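You operate a simulated robot arm through the tools that you are given. There is no shell and no other tool. Be economical: measure what you need, move in short steps, check, and stop when the job is done.

You run a simulated two-armed robot. Do the job below in one go: nothing can be reset, and whatever is moved stays where it is left.

JOB
Take the yellow pin and put it on the valve shelf. Put the pink driver on top of the rim grease pot. Take the cream adapter on the top of the seal bench and put it away on the top of the element bench. Fetch the scour pad and set it on the white top sheet. Take the keep jar on the top of the seal bench and put it away on the shelf of the sample bench. Take the brown rag on the top of the sample bench and put it away on the header ledge. Put the late sample jar in the floor of the drain trough. Shut the blue drawer. Take the orange brush and put it on the shelf of the sample bench. Take the white cartridge that says "fine cartridge" from the top of the filling bench and put it on top of the brown disc carton. Lift the case lid open. Do these in any order. Set down upright: keep jar, late sample jar.

It is judged by the outcome, as a careful person would: the job done as asked, and still so three seconds after it is handed in. It fails if anything else is knocked over, pushed out of place, dropped, spilled or broken. A push-on lid holds only when it is set on centred and level and pressed home; a screw cap is set on level and turned clockwise until tight. Flat cloth is picked up by pressing the open fingertips on it (5 to 10 N) and closing them slowly along it; thin cloth reads only 2 to 8 mm in the jaws.

ROBOT AND FRAMES
Two 7-joint arms with two-finger parallel grippers on one trunk, on a base that drives. Base frame: it is fixed to the floor where the robot stands at the start and does not move with it; the origin is under the middle of the robot, x ahead of it, y to its left, z up. Units: mm, rad, N and s.
The left shoulder is at the start at [60, 144, 941], the right one opposite. With the tool pointing down near the work surface each hand reaches from about 320 to 740 mm from the robot's upright axis, wherever it stands, measured 20 degrees to its own side. Places, roughly: blue drawer [-900, 1500, 800]; brown rag (7x10x3 cm) [-1300, 1400, 900]; case lid [-1100, 2500, 500]; cream adapter [-1250, 500, 1000]; disc carton [-1000, -2000, 1000]; floor of the drain trough [0, -2400, 800]; header ledge [5400, 4900, 1500]; keep jar [-1250, 500, 1000]; late sample jar [-1250, 1500, 1000]; orange brush (9x4x8 cm) [-1300, 3200, 800]; scour pad [-1250, 750, 750]; shelf of the sample bench [-1200, 2000, 400]; top of the element bench [1200, -2400, 800]; top sheet [-1250, 1000, 750]; valve shelf [2100, 2700, 800]; white cartridge [-1250, -1500, 1000]. Payload 1.57 kg a hand.
The tool frame of a hand sits at the grasp point between the pads (the TCP): z along the fingers, y along the line on which they close. The tips reach 30 mm beyond it. The gripper opens to 110 mm. The fingers are 24 mm wide and 12 mm thick; the gripper's body (48 by 112 mm) begins 78 mm behind the TCP.
Orientation is told as [roll, pitch, yaw] about the base's x, y, z axes, in that order, counted from this pose: with the fingers straight down and closing along the base's y, the tool's x points along the base's -x, its y along +y and its z along -z.

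CONTROLS
- The arms move only by the tool step_arm. It takes "left_rows", "right_rows" or both (then of equal length, played together; a hand with none holds still); each is a list of rows, each a list of 7 numbers: the shift along the tool's x, y, z in cm, then the turn, a rotation vector about the tool's x, y, z in rad, then the finger opening in cm, from 0 to 11. In form: [[dx, dy, dz, wx, wy, wz, jaw], ...]. A call has 1 to 12 rows; each row shifts and turns the commanded pose from where the row before left it, along the tool's axes as they then stand. A row lasts 0.2 s, in which the tool goes at most 50 mm and 0.15 rad; a call with a longer step from one row to the next is refused whole, and so is a gripper value outside its range. Where a pose cannot be reached the arm comes as near as it can. A force on the tool above 40 N (or 10 N above the force at the start of the call, whichever is more), or a blocked arm, ends the call early, and 0.2 s more pass. Each finger travels about 45 mm/s and halts on what it meets, pressing with about 42 N; the grip force reading is that of the motor and also rises with nothing between the fingers. The clock runs only during rows and for 0.2 s after the last one: add rows that do not move to give the fingers time. The reply holds the time, the measured pose of the TCP, the force on the tool along the base axes, the opening and the grip force, in the units named above and with some noise, with the torque about the TCP (base axes, N m) and any sound that the robot's microphone picked up.
- Cameras (640 x 400 px; columns grow to the right, rows downward): "scene" is now at [37.5, 34, 1545.1]; the picture's right is [0.46, -0.89, 0.00], its down [-0.70, -0.36, -0.62] and it looks along [0.55, 0.28, -0.79] (base axes); focal length 250 px, centre (320, 200). "left" rides on the left gripper at [70, -16, -141] in its tool frame; the picture's right is [0.23, 0.97, 0.00], its down [-0.86, 0.20, -0.48] and it looks along [-0.47, 0.11, 0.88] (tool axes); focal length 222 px, centre (320, 200). "right" rides on the right gripper at [70, 16, -141] in its tool frame; the picture's right is [-0.23, 0.97, 0.00], its down [-0.86, -0.20, -0.48] and it looks along [-0.47, -0.11, 0.88] (tool axes); focal length 222 px, centre (320, 200). There is no depth. A picture from a camera that has moved, and an enlarged one, comes with that camera's place and axes in the base frame and with its lens.
- grab_frame(camera): a new picture of that camera. The clock stands still meanwhile.
- slide_trunk(by): slides the trunk up (or, below 0, down) by that many mm; the arms and the scene camera ride with it, the base frame stays. It gives what a move gives, with no picture.
- base_move(legs): drives the robot by 1 to 6 legs, each [ahead, left, turn to the left] in mm, mm and rad, along the robot's own axes; the way and the turn of a leg run together, so that a leg with both is an arc; at most 1500 mm and 3.142 rad a leg. The arms and the cameras ride along, it lands a little off, and it stops where it bumps. It gives what a move gives.
- turn_head(pan, tilt): turns the head with the scene camera to pan (to the left, within 1.501 rad either way) and tilt (down, from -0.506 to 1.204), counted from straight ahead of the robot. It gives what a move gives.
- enlarge(camera, box): a new picture of the part [left, top, right, bottom] of that camera's present view, enlarged. The clock stands still meanwhile.
- job_done(): hands the job in; it is judged then, once.

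Go step by step. Nothing tells you exact positions but the pictures and the camera data: compare them with the known pose of the tool, close in by small moves and look again before you grip or let go. The budget is 525 turns and 318 pictures, counting those below and the enlarged ones. Unless the task says otherwise, let go and move clear before handing in, and close with one line.

The tools are called after "Emit:" as name(argument=value, ...) on one line, values as JSON. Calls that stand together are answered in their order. step_arm: Moves the arms, as the interface text tells. Its arguments: {"type":"object","properties":{"left_rows":{"type":"array"},"right_rows":{"type":"array"}},"required":[]} The other tools are called the same way: slide_trunk (by) slides the trunk up or down; base_move (legs) drives the base; turn_head (pan, tilt) turns the head that bears the scene camera; grab_frame (camera) takes a picture; enlarge (camera, box) takes an enlarged picture of a part of a camera's view; job_done () hands the job in.

At the start:

```text
time: 0.0
left_tcp_pos: [419.9, 395.7, 1077.9]
left_ee_rot: [-0.001, 0.0, -0.001]
left_contact_force: [-0.5, 0.5, -0.1]
left_torque: [0.03, -0.01, 0.02]
left_finger_gap: 110.1
left_finger_force: 0.0
right_tcp_pos: [390.7, -11.0, 1126.9]
right_ee_rot: [-0.001, 0.002, -0.001]
right_contact_force: [-1.1, 0.4, 0.0]
right_torque: [0.0, 0.02, -0.02]
right_finger_gap: 109.6
right_finger_force: 0.0
trunk travel left (down, up): [-540.0, 50.0]
robot x, y, heading: [1.4, 0.0, -0.001]
head pan, tilt: [0.478, 0.908]
```

scene: 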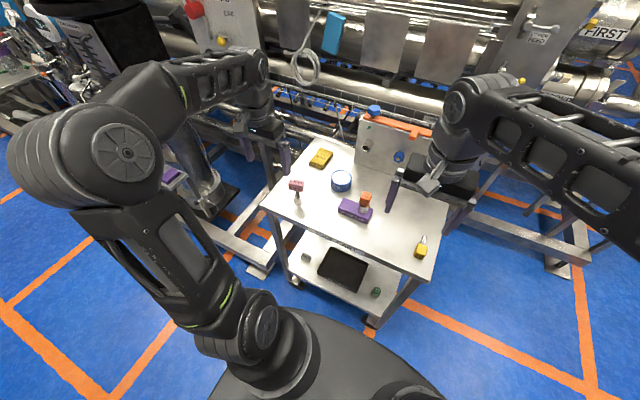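
right: 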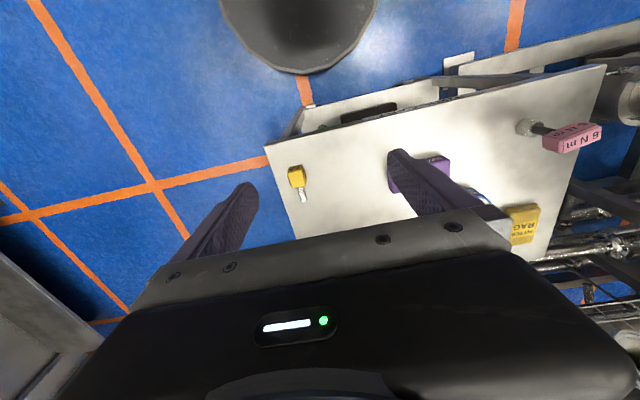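
left: 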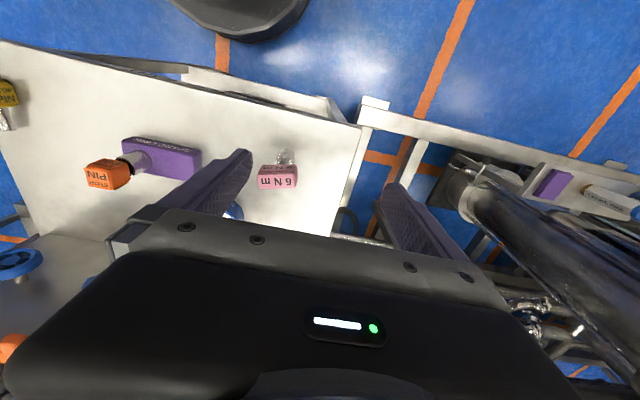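

I see a cart in front with a pink driver, a blue pot, a yellow pad and a yellow/silver pin-like item. I take a closer look first.

Emit:
enlarge(camera="scene", box=[260, 90, 460, 215])

Emit:
enlarge(camera="scene", box=[260, 180, 460, 305])

```text
3.20 times, centred on (360, 152) of scene
camera zoom: at [37.5, 34.0, 1545.1], right [0.46, -0.89, 0.0], down [-0.7, -0.36, -0.62], along [0.55, 0.28, -0.79], focal length 800 px, centre (192, 352)
```

zoom: 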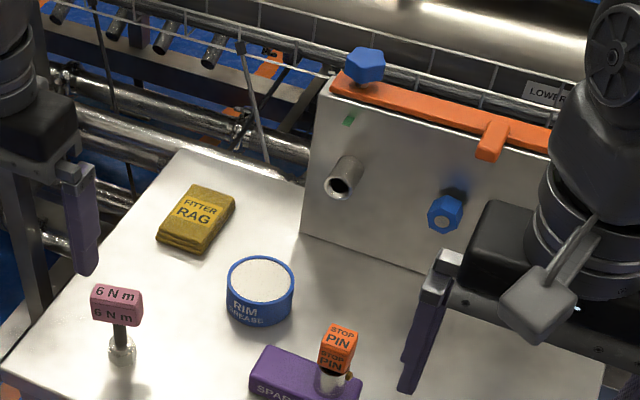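

```text
3.20 times, centred on (360, 242) of scene
camera zoom: at [37.5, 34.0, 1545.1], right [0.46, -0.89, 0.0], down [-0.7, -0.36, -0.62], along [0.55, 0.28, -0.79], focal length 800 px, centre (192, 64)
```

zoom: 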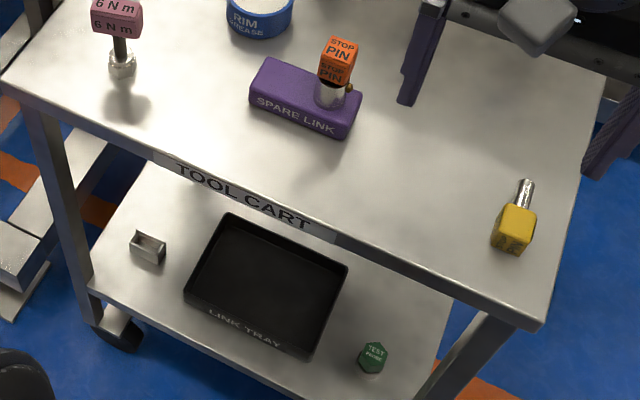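

The yellow pin seems to lie near [490, -85]. I enlarge the hand views to triangulate heights.

Emit:
enlarge(camera="right", box=[250, 130, 350, 230])

Emit:
enlarge(camera="left", box=[80, 120, 320, 270])

Emit:
enlarge(camera="scene", box=[400, 220, 440, 270])

```text
4.00 times, centred on (300, 180) of right
camera zoom: at [320.1, 5.0, 1267.7], right [0.23, 0.97, 0.0], down [0.86, -0.2, 0.48], along [0.47, -0.11, -0.88], focal length 888 px, centre (400, 280)
```

zoom: 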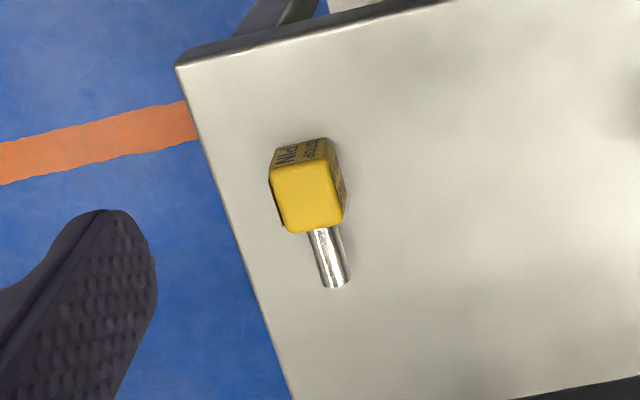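

```text
2.67 times, centred on (200, 195) of left
camera zoom: at [350.2, 378.1, 1219.7], right [-0.23, 0.97, 0.0], down [0.85, 0.2, 0.48], along [0.47, 0.11, -0.88], focal length 592 px, centre (640, 213)
```

zoom: 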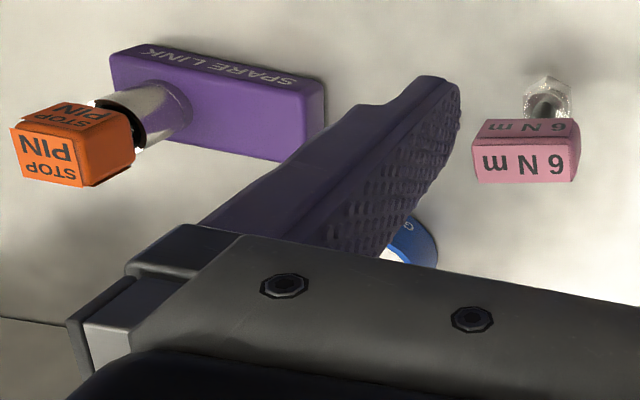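

```text
8.00 times, centred on (420, 245) of scene
camera zoom: at [37.5, 34.0, 1545.1], right [0.46, -0.89, 0.0], down [-0.7, -0.36, -0.62], along [0.55, 0.28, -0.79], focal length 2001 px, centre (-480, -160)
```

zoom: 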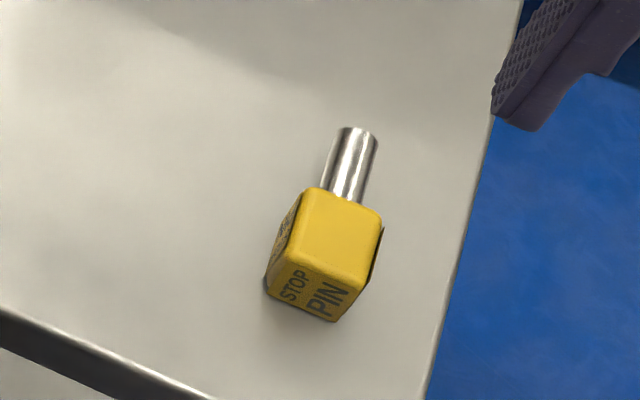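

The cart top is at about z≈858, the yellow pin lies at about [472,-75] with its shaft ahead, and the pink driver stands at about [472,346]. I bring both hands above them.

Emit:
step_arm(left_rows=[[-1.3, -1.25, 0.4, 0, 0, 0, 11], [-1.3, -1.25, 0.4, 0, 0, 0, 11], [-1.3, -1.25, 0.5, 0, 0, 0, 11], [-1.3, -1.25, 0.5, 0, 0, 0, 11], [0, 0, 0, 0, 0, 0, 11]], right_rows=[[-2, -1.6, 3.5, 0, 0, 0, 8], [-2, -1.6, 3.5, 0, 0, 0, 8], [-2, -1.6, 3.5, 0, 0, 0, 8], [-2.1, -1.6, 3.2, 0, 0, 0, 8], [0, 0, 0, 0, 0, 0, 8]])

Emit:
grab_frame(camera="right")

Emit:
grab_frame(camera="left")

```text
time: 1.2
left_tcp_pos: [472.0, 343.0, 1060.4]
left_ee_rot: [-0.001, 0.0, 0.001]
left_contact_force: [-0.1, -0.3, 1.2]
left_torque: [0.02, -0.01, 0.01]
left_finger_gap: 109.7
left_finger_force: 0.0
right_tcp_pos: [469.8, -74.0, 991.0]
right_ee_rot: [0.002, 0.001, 0.0]
right_contact_force: [0.0, -0.3, 0.0]
right_torque: [0.02, -0.02, 0.01]
right_finger_gap: 80.2
right_finger_force: 0.1
trunk travel left (down, up): [-540.0, 50.0]
robot x, y, heading: [-0.5, 0.9, -0.002]
head pan, tilt: [0.478, 0.908]
```

```text
309 pictures are left
camera right: at [400.2, -58.2, 1131.5], right [0.23, 0.97, 0.0], down [0.85, -0.2, 0.48], along [0.47, -0.11, -0.88], focal length 222 px, centre (320, 200)
```

right: 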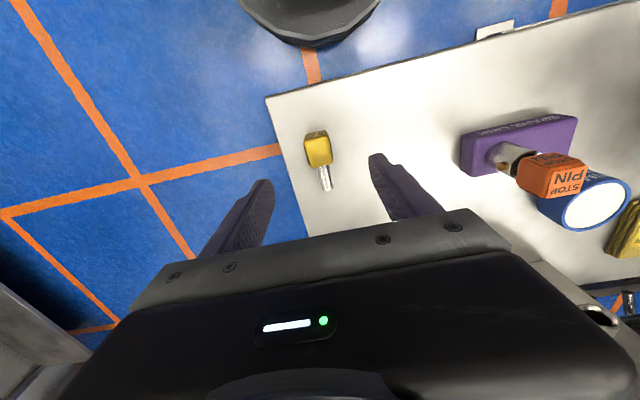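

```text
308 pictures are left
camera left: at [401.9, 328.0, 1202.1], right [-0.23, 0.97, 0.0], down [0.85, 0.2, 0.48], along [0.47, 0.11, -0.88], focal length 222 px, centre (320, 200)
```

left: 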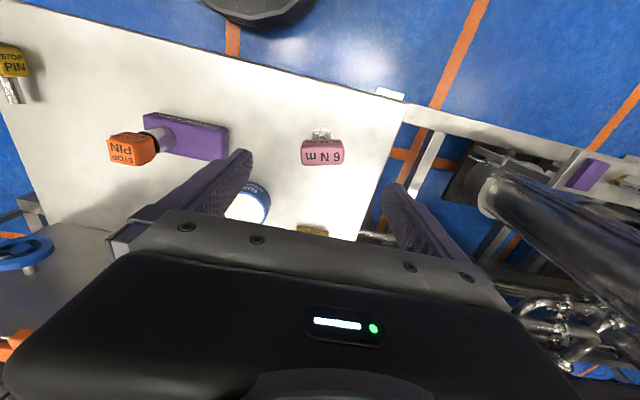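

Both are aligned within a few mm; I lower both hands.

Emit:
step_arm(left_rows=[[0, 0.4, 3, 0, 0, 0, 11], [0, 0, 3, 0, 0, 0, 11], [0, 0, 3, 0, 0, 0, 11], [0, 0, 2, 0, 0, 0, 11], [0, 0, 0, 0, 0, 0, 11]], right_rows=[[0, -0.2, 3, 0, 0, 0, 8], [0, 0, 3, 0, 0, 0, 8], [0, 0, 2, 0, 0, 0, 8], [0, 0, 1, 0, 0, 0, 8], [0, 0, 0, 0, 0, 0, 8]])

Emit:
grab_frame(camera="right")

Emit:
grab_frame(camera="left")

Emit:
grab_frame(camera="scene")

```text
time: 2.4
left_tcp_pos: [470.2, 349.3, 950.3]
left_ee_rot: [0.0, -0.002, 0.001]
left_contact_force: [0.2, 1.2, -0.4]
left_torque: [0.01, 0.0, -0.02]
left_finger_gap: 109.9
left_finger_force: 0.0
right_tcp_pos: [472.0, -76.7, 899.2]
right_ee_rot: [0.002, 0.0, -0.001]
right_contact_force: [-0.1, 0.0, -0.3]
right_torque: [0.0, 0.01, 0.0]
right_finger_gap: 80.3
right_finger_force: 0.0
trunk travel left (down, up): [-540.0, 50.0]
robot x, y, heading: [-0.4, -1.4, 0.002]
head pan, tilt: [0.478, 0.908]
```

```text
307 pictures are left
camera right: at [401.1, -60.9, 1040.6], right [0.23, 0.97, 0.0], down [0.86, -0.2, 0.48], along [0.47, -0.11, -0.88], focal length 222 px, centre (320, 200)
```

right: 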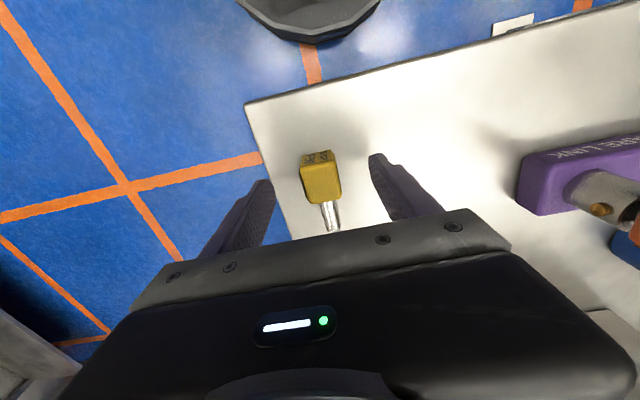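

```text
306 pictures are left
camera left: at [401.0, 332.8, 1091.2], right [-0.23, 0.97, 0.0], down [0.85, 0.2, 0.48], along [0.47, 0.11, -0.88], focal length 222 px, centre (320, 200)
```

left: 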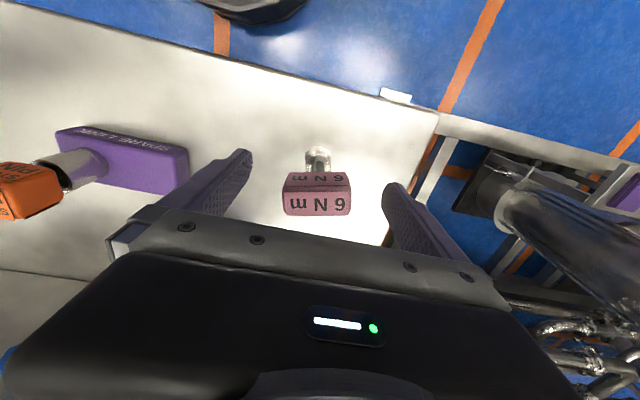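

```text
305 pictures are left
camera scene: at [37.4, 34.0, 1545.1], right [0.46, -0.89, 0.0], down [-0.7, -0.36, -0.62], along [0.55, 0.28, -0.79], focal length 250 px, centre (320, 200)
```

scene: 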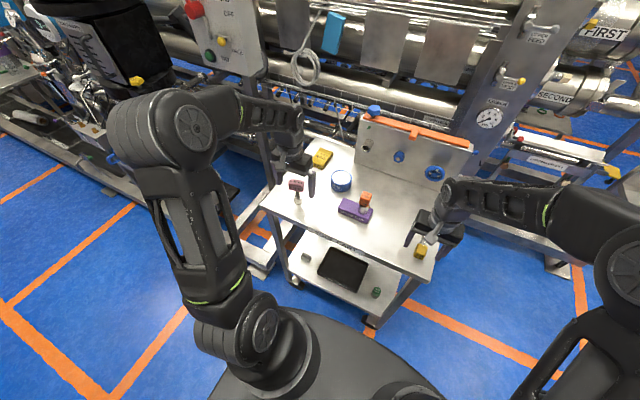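

Both are centred between the fingers. I lower the right hand 7 mm more, then close both grippers.

Emit:
step_arm(left_rows=[[0, 0, 0, 0, 0, 0, 7], [0, 0, 0, 0, 0, 0, 5.8], [0, 0, 0, 0, 0, 0, 5], [0, 0, 0, 0, 0, 0, 3], [0, 0, 0, 0, 0, 0, 2], [0, 0, 0, 0, 0, 0, 2], [0, 0, 0, 0, 0, 0, 2]], right_rows=[[0, 0, 0.7, 0, 0, 0, 8], [0, 0, 0, 0, 0, 0, 6], [0, 0, 0, 0, 0, 0, 4], [0, 0, 0, 0, 0, 0, 2], [0, 0, 0, 0, 0, 0, 1], [0, 0, 0, 0, 0, 0, 1], [0, 0, 0, 0, 0, 0, 1]])

```text
time: 4.0
left_tcp_pos: [471.2, 348.5, 948.8]
left_ee_rot: [0.0, 0.001, 0.0]
left_contact_force: [0.7, 0.3, 0.7]
left_torque: [-0.05, -0.01, -0.05]
left_finger_gap: 54.7
left_finger_force: 41.6
right_tcp_pos: [471.6, -76.1, 893.9]
right_ee_rot: [0.0, -0.001, -0.001]
right_contact_force: [0.5, 0.9, 0.6]
right_torque: [0.01, 0.0, 0.0]
right_finger_gap: 29.0
right_finger_force: 38.9
trunk travel left (down, up): [-540.0, 50.0]
robot x, y, heading: [-0.5, 0.6, 0.002]
head pan, tilt: [0.478, 0.908]
```

Both held (54.7 and 29 mm). I lift.

Emit:
step_arm(left_rows=[[0, 0, -2, 0, 0, 0, 2], [0, 0, -2, 0, 0, 0, 2], [0, 0, -3, 0, 0, 0, 2], [0, 0, -2, 0, 0, 0, 2], [0, 0, 0, 0, 0, 0, 2]], right_rows=[[0, 0, -3, 0, 0, 0, 1], [0, 0, -4, 0, 0, 0, 1], [0, 0, -4, 0, 0, 0, 1], [0, 0, -4, 0, 0, 0, 1], [0, 0, 0, 0, 0, 0, 1]])

Emit:
grab_frame(camera="left")

Emit:
enlarge(camera="scene", box=[240, 110, 480, 260])

```text
time: 5.2
left_tcp_pos: [470.8, 349.9, 1039.1]
left_ee_rot: [0.002, 0.001, -0.001]
left_contact_force: [-0.1, -0.5, -1.9]
left_torque: [0.01, 0.06, 0.03]
left_finger_gap: 54.9
left_finger_force: 42.2
right_tcp_pos: [468.2, -76.8, 1043.0]
right_ee_rot: [0.001, 0.002, 0.001]
right_contact_force: [0.6, -0.7, -0.1]
right_torque: [0.03, 0.02, -0.02]
right_finger_gap: 28.9
right_finger_force: 39.3
trunk travel left (down, up): [-540.0, 50.0]
robot x, y, heading: [0.9, -1.3, -0.001]
head pan, tilt: [0.478, 0.908]
```

```text
304 pictures are left
camera left: at [401.4, 333.6, 1180.1], right [-0.23, 0.97, 0.0], down [0.85, 0.2, 0.48], along [0.47, 0.11, -0.88], focal length 222 px, centre (320, 200)
```

left: 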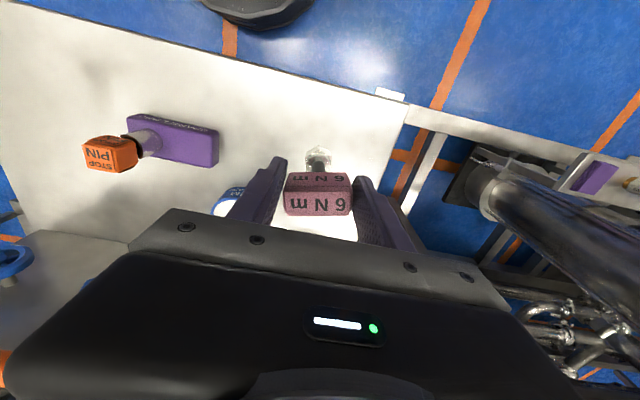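

```text
2.67 times, centred on (360, 185) of scene
camera zoom: at [38.0, 34.1, 1545.1], right [0.46, -0.89, 0.0], down [-0.7, -0.36, -0.61], along [0.55, 0.28, -0.79], focal length 667 px, centre (213, 240)
```

zoom: 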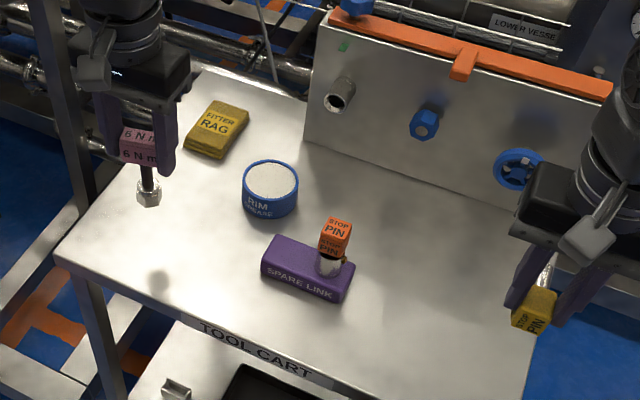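

I carry the driver over the pot at about [610, 245].

Emit:
step_arm(left_rows=[[-2.8, -2.1, 0, 0, 0, 0, 2], [-2.8, -2.1, 0, 0, 0, 0, 2], [-2.8, -2.1, 0, 0, 0, 0, 2], [-2.8, -2.1, 0, 0, 0, 0, 2], [-2.7, -2.1, 0, 0, 0, 0, 2], [0, 0, 0, 0, 0, 0, 2]])

Emit:
grab_frame(camera="left")

Emit:
enlarge(camera="scene", box=[280, 120, 400, 195])

```text
time: 6.6
left_tcp_pos: [612.3, 244.1, 1041.9]
left_ee_rot: [0.0, -0.002, 0.002]
left_contact_force: [-0.1, 0.2, -1.8]
left_torque: [0.01, -0.02, -0.03]
left_finger_gap: 54.6
left_finger_force: 42.2
right_tcp_pos: [469.1, -77.4, 1043.0]
right_ee_rot: [0.0, 0.002, 0.0]
right_contact_force: [-0.7, -0.1, 0.1]
right_torque: [0.02, -0.01, 0.0]
right_finger_gap: 29.0
right_finger_force: 38.3
trunk travel left (down, up): [-540.0, 50.0]
robot x, y, heading: [1.1, 3.9, -0.0]
head pan, tilt: [0.478, 0.908]
```

```text
302 pictures are left
camera left: at [541.6, 227.6, 1183.7], right [-0.23, 0.97, 0.0], down [0.85, 0.2, 0.48], along [0.47, 0.11, -0.88], focal length 222 px, centre (320, 200)
```

left: 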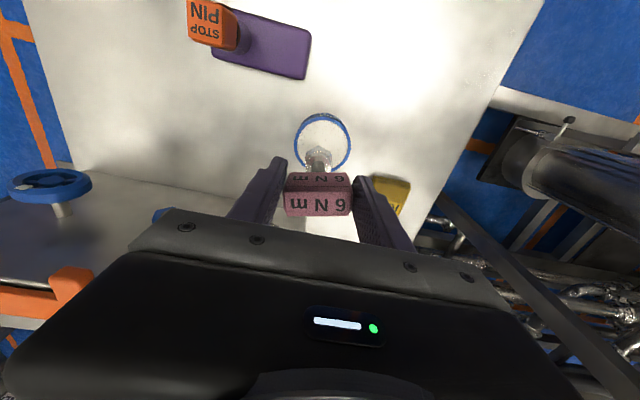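

```text
5.33 times, centred on (340, 158) of scene
camera zoom: at [37.2, 34.3, 1545.1], right [0.46, -0.89, 0.0], down [-0.7, -0.36, -0.62], along [0.55, 0.28, -0.79], focal length 1334 px, centre (213, 427)
```

zoom: 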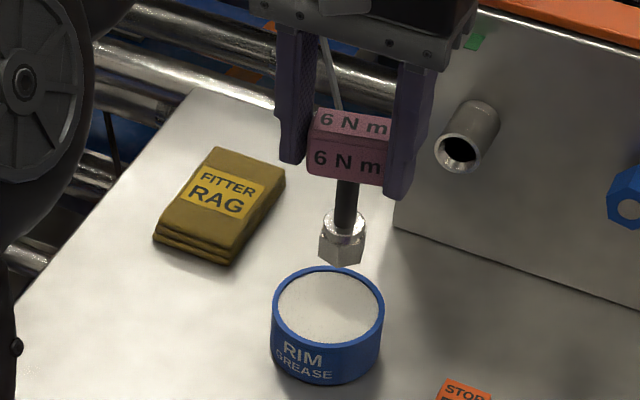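

The driver's base is above the pot's middle within a few mm. I lower gently until it touches.

Emit:
step_arm(left_rows=[[0.2, 0.1, 2, 0, 0, 0, 2], [0, 0, 2, 0, 0, 0, 2], [0, 0, 0.5, 0, 0, 0, 2], [0, 0, 0, 0, 0, 0, 2]])

Emit:
enlarge(camera="scene", box=[280, 120, 400, 195])

```text
time: 7.6
left_tcp_pos: [609.8, 244.9, 995.6]
left_ee_rot: [-0.002, 0.0, 0.0]
left_contact_force: [0.5, -0.2, -1.9]
left_torque: [-0.01, 0.03, 0.03]
left_finger_gap: 54.3
left_finger_force: 41.8
right_tcp_pos: [468.7, -77.6, 1043.1]
right_ee_rot: [-0.001, 0.0, 0.001]
right_contact_force: [0.6, -1.1, -0.6]
right_torque: [0.01, 0.02, -0.02]
right_finger_gap: 28.9
right_finger_force: 38.8
trunk travel left (down, up): [-540.0, 50.0]
robot x, y, heading: [-2.0, -1.9, -0.003]
head pan, tilt: [0.478, 0.908]
```

```text
5.33 times, centred on (340, 158) of scene
camera zoom: at [37.9, 34.0, 1545.1], right [0.46, -0.89, 0.0], down [-0.7, -0.36, -0.61], along [0.55, 0.28, -0.79], focal length 1334 px, centre (213, 427)
```

zoom: 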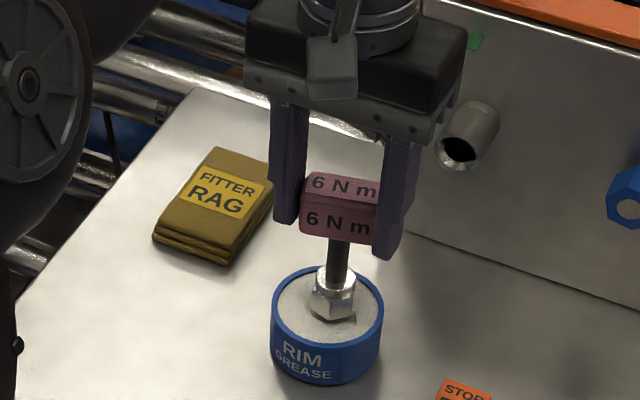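

Nearly down; small steps now.

Emit:
step_arm(left_rows=[[0, 0, 0.3, 0, 0, 0, 2], [0, 0, 0, 0, 0, 0, 2]])

Emit:
step_arm(left_rows=[[0, 0, 0.2, 0, 0, 0, 2], [0, 0, 0, 0, 0, 0, 2]])

Emit:
step_arm(left_rows=[[0, 0, 0.2, 0, 0, 0, 2], [0, 0, 0, 0, 0, 0, 2]])

```text
time: 8.2
left_tcp_pos: [609.6, 245.3, 991.8]
left_ee_rot: [-0.001, -0.002, 0.0]
left_contact_force: [-0.1, -0.5, -0.8]
left_torque: [0.01, 0.03, 0.01]
left_finger_gap: 54.5
left_finger_force: 42.4
right_tcp_pos: [468.1, -78.8, 1042.2]
right_ee_rot: [0.001, 0.0, 0.0]
right_contact_force: [0.2, -0.2, -0.3]
right_torque: [-0.04, 0.0, -0.03]
right_finger_gap: 28.9
right_finger_force: 39.5
trunk travel left (down, up): [-540.0, 50.0]
robot x, y, heading: [1.1, 0.8, -0.009]
head pan, tilt: [0.478, 0.908]
```

```text
time: 8.8
left_tcp_pos: [608.8, 243.5, 990.4]
left_ee_rot: [0.001, -0.001, 0.0]
left_contact_force: [0.4, -0.1, -1.4]
left_torque: [0.02, 0.04, 0.03]
left_finger_gap: 54.4
left_finger_force: 41.9
right_tcp_pos: [468.4, -78.6, 1042.2]
right_ee_rot: [0.0, -0.001, 0.0]
right_contact_force: [0.1, -0.2, -0.7]
right_torque: [-0.02, -0.01, -0.01]
right_finger_gap: 28.9
right_finger_force: 38.3
trunk travel left (down, up): [-540.0, 50.0]
robot x, y, heading: [-3.5, -0.3, -0.001]
head pan, tilt: [0.478, 0.908]
```

```text
time: 9.4
left_tcp_pos: [608.5, 244.2, 989.0]
left_ee_rot: [0.0, -0.002, 0.0]
left_contact_force: [0.8, 0.8, 5.4]
left_torque: [0.13, -0.05, 0.04]
left_finger_gap: 54.5
left_finger_force: 41.7
right_tcp_pos: [467.1, -78.1, 1042.9]
right_ee_rot: [0.001, 0.0, -0.001]
right_contact_force: [-0.5, -0.6, 0.3]
right_torque: [0.0, -0.02, -0.05]
right_finger_gap: 29.0
right_finger_force: 38.6
trunk travel left (down, up): [-540.0, 50.0]
robot x, y, heading: [-2.1, 1.4, 0.003]
head pan, tilt: [0.478, 0.908]
```

Contact (5 N up). I open slowly and rise.

Emit:
step_arm(left_rows=[[0, 0, 0, 0, 0, 0, 5.6], [0, 0, 0, 0, 0, 0, 6.2], [0, 0, 0, 0, 0, 0, 7.5], [0, 0, 0, 0, 0, 0, 9], [0, 0, 0, 0, 0, 0, 9], [0, 0, -2, 0, 0, 0, 9], [0, 0, -4, 0, 0, 0, 9], [0, 0, -4, 0, 0, 0, 9], [0, 0, 0, 0, 0, 0, 9]])

Emit:
enlarge(camera="scene", box=[240, 110, 480, 260])

```text
time: 11.4
left_tcp_pos: [609.5, 244.5, 1049.6]
left_ee_rot: [-0.001, -0.003, -0.001]
left_contact_force: [-0.2, 0.0, 0.8]
left_torque: [-0.02, -0.02, 0.02]
left_finger_gap: 90.1
left_finger_force: 0.0
left hand out of reach, approached as far as the arm can: row 8
right_tcp_pos: [467.6, -78.2, 1043.5]
right_ee_rot: [-0.001, 0.001, -0.001]
right_contact_force: [-0.3, -0.2, -0.6]
right_torque: [0.0, 0.02, 0.01]
right_finger_gap: 28.7
right_finger_force: 39.3
trunk travel left (down, up): [-540.0, 50.0]
robot x, y, heading: [-1.6, -2.7, 0.003]
head pan, tilt: [0.478, 0.908]
```

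```text
2.67 times, centred on (360, 185) of scene
camera zoom: at [37.4, 33.7, 1545.1], right [0.46, -0.89, 0.0], down [-0.7, -0.36, -0.62], along [0.55, 0.28, -0.79], focal length 667 px, centre (213, 240)
```

zoom: 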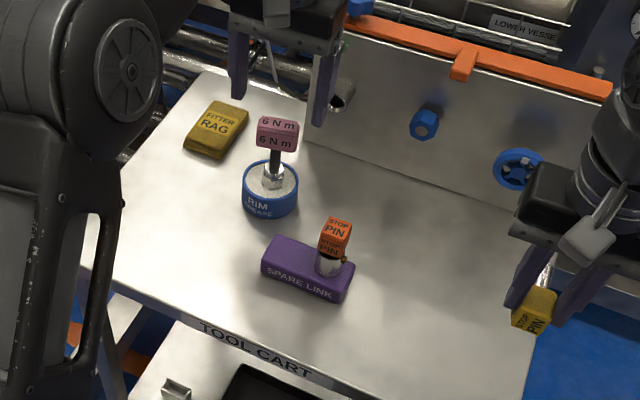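

The driver stands on the pot. I draw the left hand back and then look around.

Emit:
step_arm(left_rows=[[3, 0, 0, 0, 0, 0, 9], [4, 0, 0, 0, 0, 0, 9], [4, 0, -1, 0, 0, 0, 6], [4, 0, -2, 0, 0, 0, 4], [4, 0, -2, 0, 0, 0, 4], [0, 0, 0, 0, 0, 0, 4]])

Emit:
base_move(legs=[[-250, 0, 0]])

Emit:
turn_head(pan=0.9, tilt=0.35)

Emit:
grab_frame(camera="scene")

Emit:
turn_head(pan=-0.5, tilt=0.35)

Emit:
grab_frame(camera="scene")

```text
time: 12.8
left_tcp_pos: [416.7, 243.3, 1097.3]
left_ee_rot: [0.001, 0.002, 0.001]
left_contact_force: [0.1, 0.3, 0.0]
left_torque: [0.03, 0.03, -0.03]
left_finger_gap: 39.8
left_finger_force: 0.1
right_tcp_pos: [469.4, -78.0, 1042.1]
right_ee_rot: [-0.001, 0.0, 0.0]
right_contact_force: [0.2, 0.6, -1.2]
right_torque: [0.0, 0.03, 0.0]
right_finger_gap: 29.0
right_finger_force: 38.5
trunk travel left (down, up): [-540.0, 50.0]
robot x, y, heading: [-3.2, 2.1, -0.001]
head pan, tilt: [0.478, 0.908]
```

```text
time: 14.6
left_tcp_pos: [163.7, 243.8, 1099.5]
left_ee_rot: [-0.001, -0.001, -0.003]
left_contact_force: [-1.1, -0.1, -0.3]
left_torque: [0.03, -0.05, -0.02]
left_finger_gap: 40.0
left_finger_force: 0.1
right_tcp_pos: [214.7, -77.8, 1043.1]
right_ee_rot: [-0.001, 0.0, -0.002]
right_contact_force: [-0.6, 0.2, -1.0]
right_torque: [0.0, -0.03, 0.0]
right_finger_gap: 29.0
right_finger_force: 38.9
trunk travel left (down, up): [-540.0, 50.0]
robot x, y, heading: [-252.9, 0.4, -0.004]
head pan, tilt: [0.478, 0.908]
```

```text
time: 15.6
left_tcp_pos: [163.8, 245.3, 1098.7]
left_ee_rot: [0.0, -0.001, -0.002]
left_contact_force: [0.6, -0.5, -0.3]
left_torque: [-0.03, 0.01, -0.01]
left_finger_gap: 40.2
left_finger_force: 0.0
right_tcp_pos: [215.4, -79.2, 1043.2]
right_ee_rot: [0.0, -0.001, -0.003]
right_contact_force: [-0.5, -0.2, -1.3]
right_torque: [-0.01, 0.0, 0.02]
right_finger_gap: 28.8
right_finger_force: 39.1
trunk travel left (down, up): [-540.0, 50.0]
robot x, y, heading: [-254.6, 1.5, 0.0]
head pan, tilt: [0.901, 0.351]
```

```text
298 pictures are left
camera scene: at [-223.9, 72.5, 1593.1], right [0.78, -0.62, 0.0], down [-0.21, -0.27, -0.94], along [0.58, 0.73, -0.34], focal length 250 px, centre (320, 200)
```

scene: 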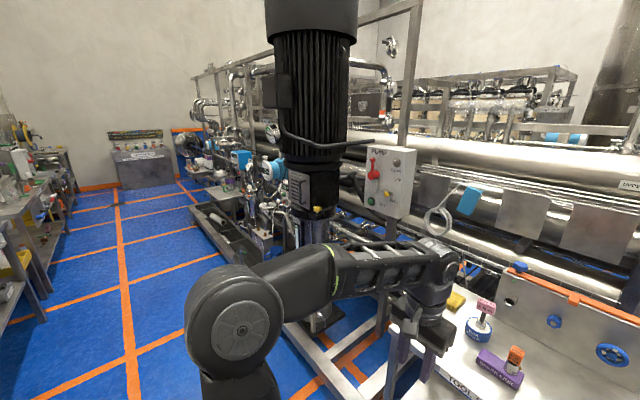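

```text
time: 17.1
left_tcp_pos: [164.3, 243.5, 1099.0]
left_ee_rot: [-0.001, -0.001, -0.003]
left_contact_force: [1.2, 0.6, -0.3]
left_torque: [-0.01, -0.03, -0.02]
left_finger_gap: 40.1
left_finger_force: 0.0
right_tcp_pos: [215.4, -80.3, 1043.2]
right_ee_rot: [0.0, 0.0, -0.002]
right_contact_force: [-0.4, -0.4, -0.2]
right_torque: [-0.01, 0.01, -0.03]
right_finger_gap: 29.0
right_finger_force: 39.0
trunk travel left (down, up): [-540.0, 50.0]
robot x, y, heading: [-257.2, 0.0, -0.006]
head pan, tilt: [-0.499, 0.351]
```

```text
297 pictures are left
camera scene: at [-200.3, -45.0, 1593.2], right [-0.48, -0.88, 0.0], down [-0.3, 0.16, -0.94], along [0.82, -0.45, -0.34], focal length 250 px, centre (320, 200)
```

scene: 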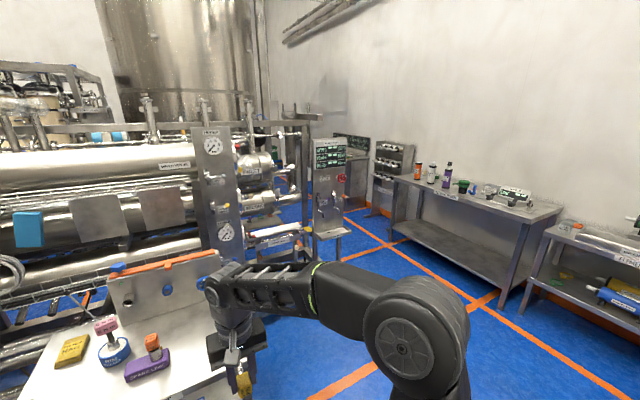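

I see the machine skid ahead, benches along the right wall and others on the left/behind. I turn the base to face left (+y) and look about.

Emit:
base_move(legs=[[-100, 0, 0], [0, 0, 1.57]])

Emit:
turn_head(pan=0.0, tilt=0.2)

Emit:
grab_frame(camera="scene")

Emit:
turn_head(pan=1.2, tilt=0.4)

Emit:
grab_frame(camera="scene")

```text
time: 22.2
left_tcp_pos: [-608.9, 410.2, 1098.1]
left_ee_rot: [-0.001, -0.001, 1.597]
left_contact_force: [1.0, 0.0, -0.2]
left_torque: [-0.03, 0.01, -0.01]
left_finger_gap: 40.2
left_finger_force: 0.1
right_tcp_pos: [-287.1, 471.1, 1041.9]
right_ee_rot: [0.001, 0.0, 1.598]
right_contact_force: [0.2, -0.2, -0.5]
right_torque: [-0.01, -0.02, 0.03]
right_finger_gap: 28.7
right_finger_force: 38.5
trunk travel left (down, up): [-540.0, 50.0]
robot x, y, heading: [-355.2, 1.8, 1.598]
head pan, tilt: [-0.499, 0.351]
```

```text
time: 23.1
left_tcp_pos: [-609.1, 410.1, 1098.6]
left_ee_rot: [-0.001, -0.001, 1.596]
left_contact_force: [0.7, -0.4, 0.0]
left_torque: [0.02, -0.02, 0.02]
left_finger_gap: 39.9
left_finger_force: 0.0
right_tcp_pos: [-287.0, 470.6, 1042.7]
right_ee_rot: [0.001, -0.002, 1.597]
right_contact_force: [0.0, 0.0, -1.1]
right_torque: [-0.01, 0.0, 0.02]
right_finger_gap: 28.5
right_finger_force: 38.8
trunk travel left (down, up): [-540.0, 50.0]
robot x, y, heading: [-352.0, 0.8, 1.602]
head pan, tilt: [0.0, 0.201]
```

```text
296 pictures are left
camera scene: at [-354.4, 63.1, 1607.2], right [1.0, 0.02, 0.0], down [0.01, -0.2, -0.98], along [-0.02, 0.98, -0.2], focal length 250 px, centre (320, 200)
```

scene: 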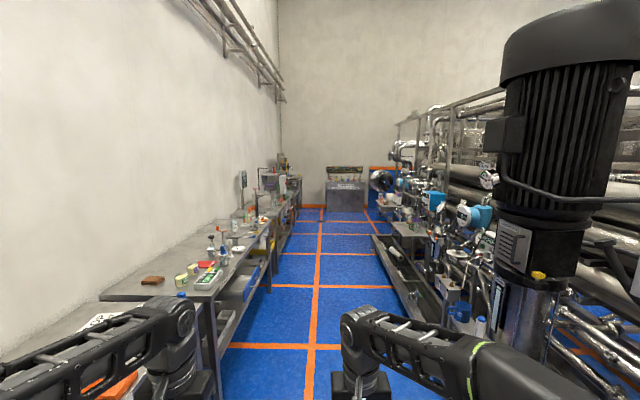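

```text
time: 24.5
left_tcp_pos: [-608.2, 411.0, 1099.1]
left_ee_rot: [0.0, -0.002, 1.598]
left_contact_force: [0.8, 0.4, -0.4]
left_torque: [-0.01, 0.02, 0.03]
left_finger_gap: 40.4
left_finger_force: 0.2
right_tcp_pos: [-286.4, 470.7, 1043.4]
right_ee_rot: [-0.001, 0.0, 1.597]
right_contact_force: [0.8, 0.1, -0.8]
right_torque: [-0.03, 0.02, 0.01]
right_finger_gap: 29.0
right_finger_force: 38.6
trunk travel left (down, up): [-540.0, 50.0]
robot x, y, heading: [-351.8, -1.3, 1.599]
head pan, tilt: [1.201, 0.4]
```

```text
295 pictures are left
camera scene: at [-439.2, 1.3, 1588.7], right [0.34, 0.94, 0.0], down [0.37, -0.13, -0.92], along [-0.87, 0.31, -0.39], focal length 250 px, centre (320, 200)
```

scene: 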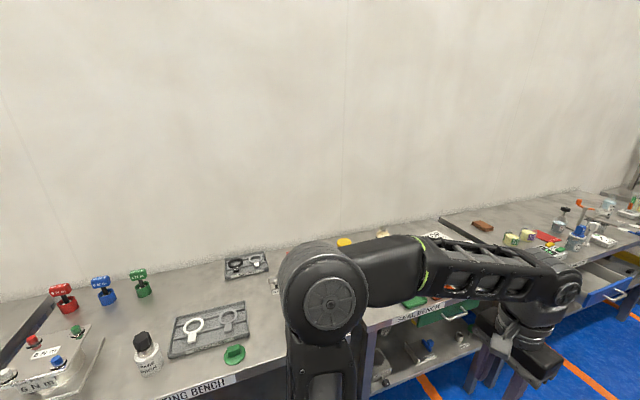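

I look toward the valve shelf direction (ahead right).

Emit:
turn_head(pan=-0.55, tilt=0.25)

Emit:
enlarge(camera="scene", box=[40, 100, 360, 300])

```text
time: 26.3
left_tcp_pos: [-609.2, 410.8, 1098.9]
left_ee_rot: [0.0, -0.002, 1.597]
left_contact_force: [0.4, -0.1, 0.5]
left_torque: [0.01, 0.01, 0.0]
left_finger_gap: 40.0
left_finger_force: 0.0
right_tcp_pos: [-286.4, 470.9, 1041.7]
right_ee_rot: [0.001, 0.0, 1.597]
right_contact_force: [-0.2, -0.6, -1.5]
right_torque: [-0.03, 0.03, 0.02]
right_finger_gap: 29.0
right_finger_force: 38.8
trunk travel left (down, up): [-540.0, 50.0]
robot x, y, heading: [-355.4, 0.6, 1.598]
head pan, tilt: [-0.55, 0.25]
```

```text
2.00 times, centred on (200, 200) of scene
camera zoom: at [-305.4, 50.9, 1602.6], right [0.87, -0.5, 0.0], down [-0.12, -0.21, -0.97], along [0.48, 0.84, -0.25], focal length 500 px, centre (560, 200)
```

zoom: 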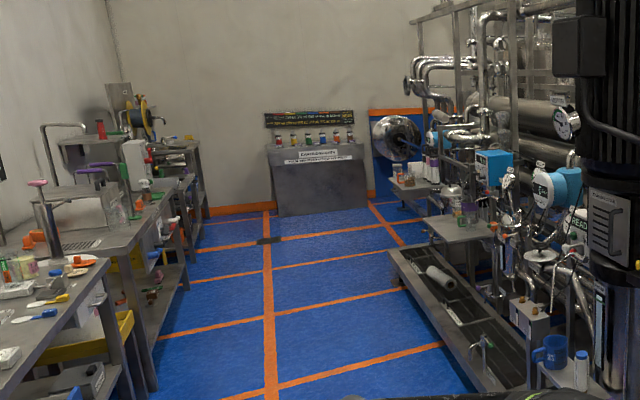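

The sample bench front edge seems to be near x≈-910, with the rag near [-1275,1280]. I drive up the aisle to the sample bench and look at the drawer.

Emit:
base_move(legs=[[1300, 40, -0.03]])

Emit:
turn_head(pan=1.45, tilt=0.6)

Emit:
grab_frame(camera="scene")

```text
time: 32.8
left_tcp_pos: [-671.1, 1698.6, 1098.4]
left_ee_rot: [-0.001, -0.001, 1.586]
left_contact_force: [0.8, 0.1, 0.6]
left_torque: [-0.02, 0.0, 0.02]
left_finger_gap: 39.9
left_finger_force: 0.0
right_tcp_pos: [-349.2, 1756.4, 1043.5]
right_ee_rot: [-0.001, 0.001, 1.586]
right_contact_force: [-0.5, 0.6, -0.7]
right_torque: [-0.02, -0.04, -0.02]
right_finger_gap: 29.0
right_finger_force: 38.8
trunk travel left (down, up): [-540.0, 50.0]
robot x, y, heading: [-420.8, 1285.0, 1.585]
head pan, tilt: [-0.55, 0.25]
```

```text
time: 34.7
left_tcp_pos: [-670.6, 1700.1, 1100.1]
left_ee_rot: [0.0, -0.001, 1.588]
left_contact_force: [0.1, 1.4, -0.2]
left_torque: [-0.01, 0.0, 0.0]
left_finger_gap: 40.3
left_finger_force: 0.1
right_tcp_pos: [-349.3, 1756.6, 1042.6]
right_ee_rot: [0.0, -0.002, 1.586]
right_contact_force: [-0.1, 0.1, -1.6]
right_torque: [-0.01, -0.01, -0.01]
right_finger_gap: 29.1
right_finger_force: 38.9
trunk travel left (down, up): [-540.0, 50.0]
robot x, y, heading: [-422.2, 1286.6, 1.589]
head pan, tilt: [1.45, 0.6]
```

```text
293 pictures are left
camera scene: at [-506.5, 1265.3, 1570.5], right [0.1, 0.99, 0.0], down [0.56, -0.06, -0.83], along [-0.82, 0.09, -0.56], focal length 250 px, centre (320, 200)
```

scene: 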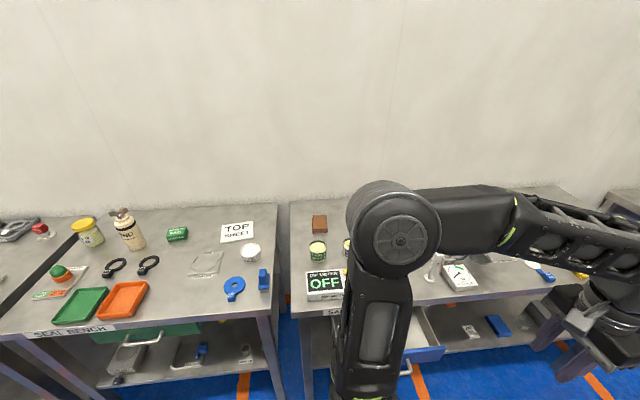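

Now I see the seal and sample benches. I back off a bit and turn to face them.

Emit:
base_move(legs=[[0, -150, 0], [0, 0, 1.555]])

Emit:
turn_head(pan=0.1, tilt=0.6)

Emit:
grab_frame(camera="scene")

```text
time: 39.8
left_tcp_pos: [-695.3, 1058.4, 1098.3]
left_ee_rot: [0.0, -0.001, 3.107]
left_contact_force: [-0.1, 0.0, 1.4]
left_torque: [-0.01, 0.0, 0.03]
left_finger_gap: 40.2
left_finger_force: 0.0
right_tcp_pos: [-735.2, 1383.3, 1042.6]
right_ee_rot: [0.001, 0.0, 3.108]
right_contact_force: [0.3, 0.5, -1.2]
right_torque: [0.0, 0.01, 0.0]
right_finger_gap: 29.0
right_finger_force: 39.0
trunk travel left (down, up): [-540.0, 50.0]
robot x, y, heading: [-270.1, 1289.0, 3.112]
head pan, tilt: [1.45, 0.6]
```

```text
time: 41.3
left_tcp_pos: [-695.8, 1058.7, 1099.0]
left_ee_rot: [0.0, -0.002, 3.106]
left_contact_force: [-0.7, 0.3, 0.1]
left_torque: [-0.01, 0.03, 0.0]
left_finger_gap: 39.9
left_finger_force: 0.1
right_tcp_pos: [-736.0, 1384.0, 1043.0]
right_ee_rot: [0.0, 0.0, 3.105]
right_contact_force: [0.2, 0.2, -1.4]
right_torque: [-0.01, 0.0, 0.0]
right_finger_gap: 28.8
right_finger_force: 38.7
trunk travel left (down, up): [-540.0, 50.0]
robot x, y, heading: [-266.1, 1287.6, 3.108]
head pan, tilt: [0.099, 0.6]
```

```text
292 pictures are left
camera scene: at [-328.1, 1281.5, 1570.4], right [-0.07, 1.0, 0.0], down [0.56, 0.04, -0.82], along [-0.82, -0.05, -0.57], focal length 250 px, centre (320, 200)
```

scene: 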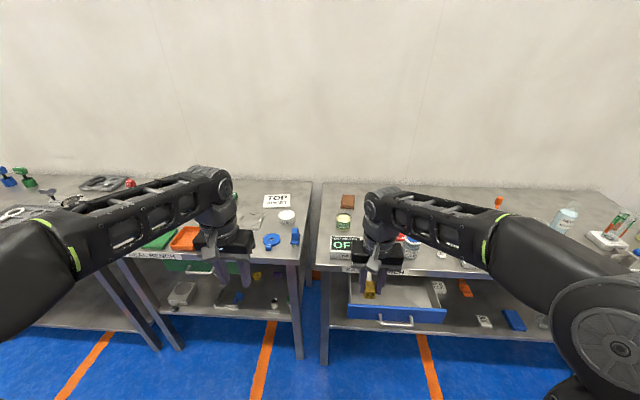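

The blue drawer of the sample bench stands open about 100 mm. I shift right (+y) so the left hand faces it, and look closer.

Emit:
base_move(legs=[[0, -440, 0.03]])

Emit:
turn_head(pan=0.2, tilt=0.8)

Emit:
grab_frame(camera="scene")

Emit:
grab_frame(camera="left")

```text
time: 43.9
left_tcp_pos: [-680.6, 1480.0, 1099.2]
left_ee_rot: [0.001, -0.002, -3.14]
left_contact_force: [0.0, -0.3, 0.7]
left_torque: [-0.01, -0.01, 0.0]
left_finger_gap: 40.2
left_finger_force: 0.0
right_tcp_pos: [-732.4, 1801.4, 1043.8]
right_ee_rot: [0.002, 0.0, -3.138]
right_contact_force: [-0.1, -0.1, -0.7]
right_torque: [-0.02, 0.01, 0.02]
right_finger_gap: 29.0
right_finger_force: 38.7
trunk travel left (down, up): [-540.0, 50.0]
robot x, y, heading: [-263.9, 1722.6, -3.137]
head pan, tilt: [0.099, 0.6]
```

```text
time: 44.6
left_tcp_pos: [-679.9, 1478.3, 1098.8]
left_ee_rot: [0.0, -0.002, -3.139]
left_contact_force: [-0.1, -0.1, 0.4]
left_torque: [0.0, 0.0, -0.01]
left_finger_gap: 39.9
left_finger_force: 0.1
right_tcp_pos: [-731.9, 1801.0, 1042.0]
right_ee_rot: [-0.001, 0.0, -3.138]
right_contact_force: [0.3, 0.1, -1.0]
right_torque: [0.0, 0.02, 0.04]
right_finger_gap: 28.9
right_finger_force: 39.4
trunk travel left (down, up): [-540.0, 50.0]
robot x, y, heading: [-265.3, 1723.5, -3.143]
head pan, tilt: [0.201, 0.799]
```

```text
291 pictures are left
camera scene: at [-311.9, 1707.9, 1553.6], right [-0.2, 0.98, 0.0], down [0.7, 0.14, -0.7], along [-0.68, -0.14, -0.72], focal length 250 px, centre (320, 200)
```

scene: 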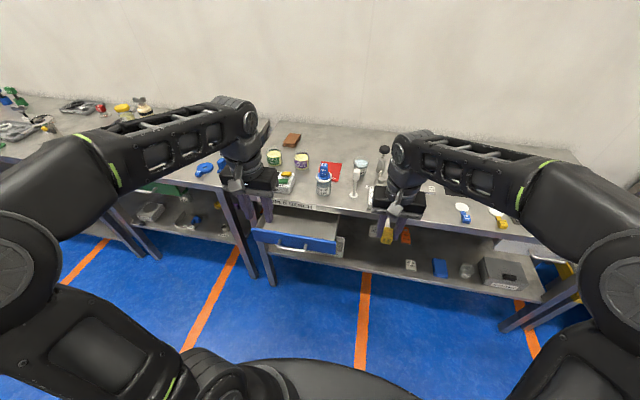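

```text
290 pictures are left
camera left: at [-609.8, 1495.7, 1240.4], right [0.23, -0.97, 0.0], down [-0.85, -0.2, 0.48], along [-0.47, -0.11, -0.88], focal length 222 px, centre (320, 200)
```

left: 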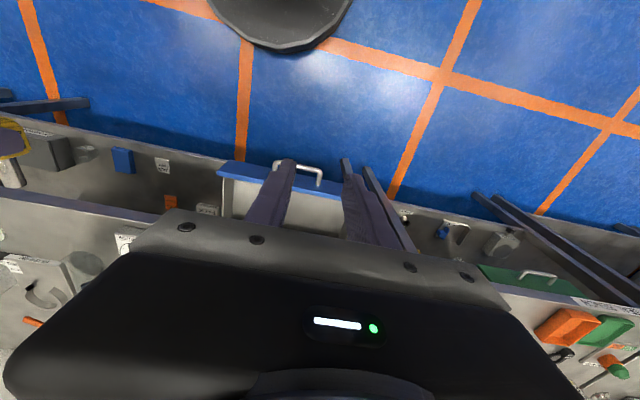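

The drawer handle is at about [-809,1498,749]. I close the left fingers, lower in front of it and pitch them forward to push.

Emit:
step_arm(left_rows=[[1, -0.4, 4, 0, 0, 0, 0], [1, -0.4, 4, 0, 0, 0, 0], [1, -0.4, 4, 0, 0, 0, 0], [1, -0.4, 4, 0, 0, 0, 0], [0, 0, 4, 0, 0, 0, 0], [0, 0, 4, 0, -0.14, 0, 0], [0, 0, 0, 0, -0.14, 0, 0], [0, 0, 0, 0, -0.14, 0, 0], [0, 0, 0, 0, -0.14, 0, 0], [0, 0, 0, 0, -0.14, 0, 0], [0, 0, 0, 0, 0, 0, 0]])

Emit:
grab_frame(camera="left")

Emit:
enlarge(camera="scene", box=[180, 120, 420, 270])

```text
time: 47.0
left_tcp_pos: [-705.3, 1475.0, 851.7]
left_ee_rot: [0.039, -0.588, 3.134]
left_contact_force: [0.5, -0.4, 0.3]
left_torque: [0.0, 0.01, 0.01]
left_finger_gap: 0.0
left_finger_force: 20.9
left hand out of reach, approached as far as the arm can: row 8, 9, 10
right_tcp_pos: [-731.9, 1802.7, 1043.4]
right_ee_rot: [0.0, 0.001, -3.139]
right_contact_force: [-0.2, 0.8, -1.1]
right_torque: [-0.03, -0.01, -0.02]
right_finger_gap: 29.1
right_finger_force: 38.8
trunk travel left (down, up): [-540.0, 50.0]
robot x, y, heading: [-261.4, 1724.8, -3.144]
head pan, tilt: [0.201, 0.799]
```

```text
289 pictures are left
camera left: at [-569.7, 1496.3, 931.0], right [0.2, -0.97, -0.09], down [-0.44, -0.18, 0.88], along [-0.87, -0.14, -0.47], focal length 222 px, centre (320, 200)
```

left: 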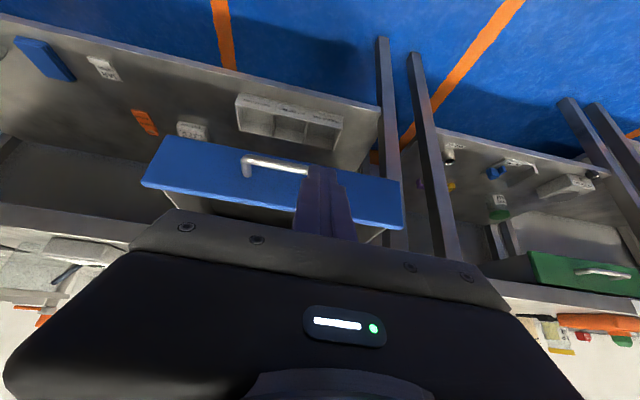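

```text
2.67 times, centred on (300, 195) of scene
camera zoom: at [-311.5, 1708.2, 1553.6], right [-0.2, 0.98, 0.0], down [0.7, 0.14, -0.7], along [-0.68, -0.14, -0.72], focal length 667 px, centre (373, 213)
```

zoom: 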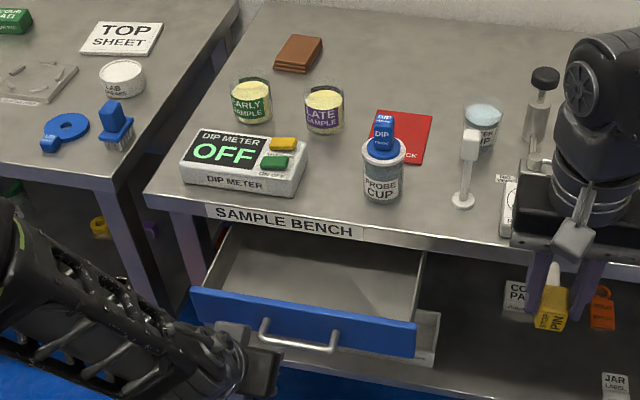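

I lower the trunk so the fingertips come to handle height.

Emit:
slide_trunk(by=-90)

Emit:
enlarge(camera="scene", box=[180, 120, 420, 270])

```text
time: 48.3
left_tcp_pos: [-706.3, 1475.5, 761.5]
left_ee_rot: [0.039, -0.589, 3.135]
left_contact_force: [-0.3, 0.0, 0.2]
left_torque: [0.01, -0.01, -0.01]
left_finger_gap: 0.0
left_finger_force: 21.5
right_tcp_pos: [-732.6, 1802.7, 953.5]
right_ee_rot: [0.0, -0.001, -3.137]
right_contact_force: [0.3, 0.4, -1.0]
right_torque: [0.01, -0.01, -0.01]
right_finger_gap: 28.8
right_finger_force: 38.3
trunk travel left (down, up): [-450.0, 140.0]
robot x, y, heading: [-261.3, 1726.0, -3.144]
head pan, tilt: [0.201, 0.799]
```

```text
2.67 times, centred on (300, 195) of scene
camera zoom: at [-311.7, 1707.9, 1463.6], right [-0.2, 0.98, 0.0], down [0.7, 0.14, -0.7], along [-0.68, -0.14, -0.72], focal length 667 px, centre (373, 213)
```

zoom: 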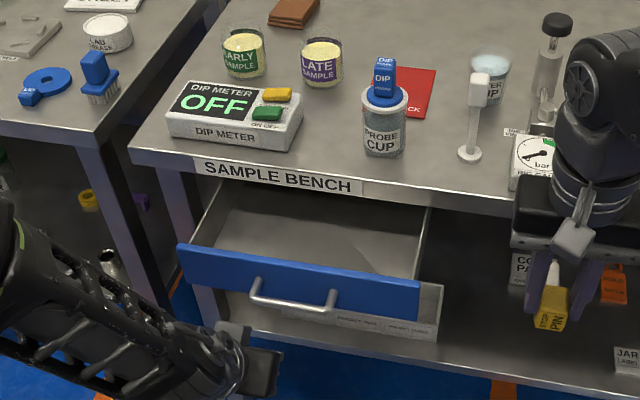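

Emit:
grab_frame(camera="left")

```text
286 pictures are left
camera left: at [-569.8, 1496.0, 841.0], right [0.2, -0.97, -0.09], down [-0.44, -0.18, 0.88], along [-0.87, -0.14, -0.47], focal length 222 px, centre (320, 200)
```

left: 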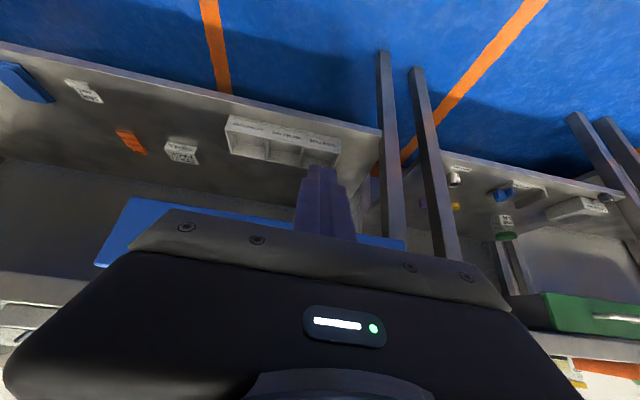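

The drawer front is at x≈-824, z 740–800, centred y≈1500. I raise slightly, shift to y≈1500 and advance.

Emit:
slide_trunk(by=30)

Emit:
step_arm(left_rows=[[-1.66, -1.2, 1.1, 0, 0, 0, 0], [-1.66, -1.2, 1.1, 0, 0, 0, 0], [-1.66, 0, 1.1, 0, 0, 0, 0], [0, 0, 0, 0, 0, 0, 0]])

```text
time: 49.0
left_tcp_pos: [-706.4, 1475.5, 792.5]
left_ee_rot: [0.041, -0.587, 3.134]
left_contact_force: [-1.1, 0.0, -0.6]
left_torque: [0.0, 0.02, 0.02]
left_finger_gap: 0.0
left_finger_force: 21.5
right_tcp_pos: [-731.9, 1802.0, 982.1]
right_ee_rot: [0.001, -0.002, -3.137]
right_contact_force: [-0.2, 0.7, -0.8]
right_torque: [-0.02, 0.03, 0.03]
right_finger_gap: 29.1
right_finger_force: 39.0
trunk travel left (down, up): [-480.0, 110.0]
robot x, y, heading: [-266.6, 1727.2, -3.137]
head pan, tilt: [0.201, 0.799]
```

```text
time: 50.0
left_tcp_pos: [-768.4, 1497.0, 792.2]
left_ee_rot: [0.041, -0.588, 3.134]
left_contact_force: [0.0, -0.1, 0.2]
left_torque: [-0.03, 0.0, -0.02]
left_finger_gap: 0.0
left_finger_force: 20.9
right_tcp_pos: [-731.2, 1801.2, 982.5]
right_ee_rot: [-0.001, 0.0, -3.138]
right_contact_force: [0.0, -0.2, -1.5]
right_torque: [-0.01, 0.01, -0.01]
right_finger_gap: 29.0
right_finger_force: 39.1
trunk travel left (down, up): [-480.0, 110.0]
robot x, y, heading: [-259.3, 1722.3, -3.137]
head pan, tilt: [0.201, 0.799]
```

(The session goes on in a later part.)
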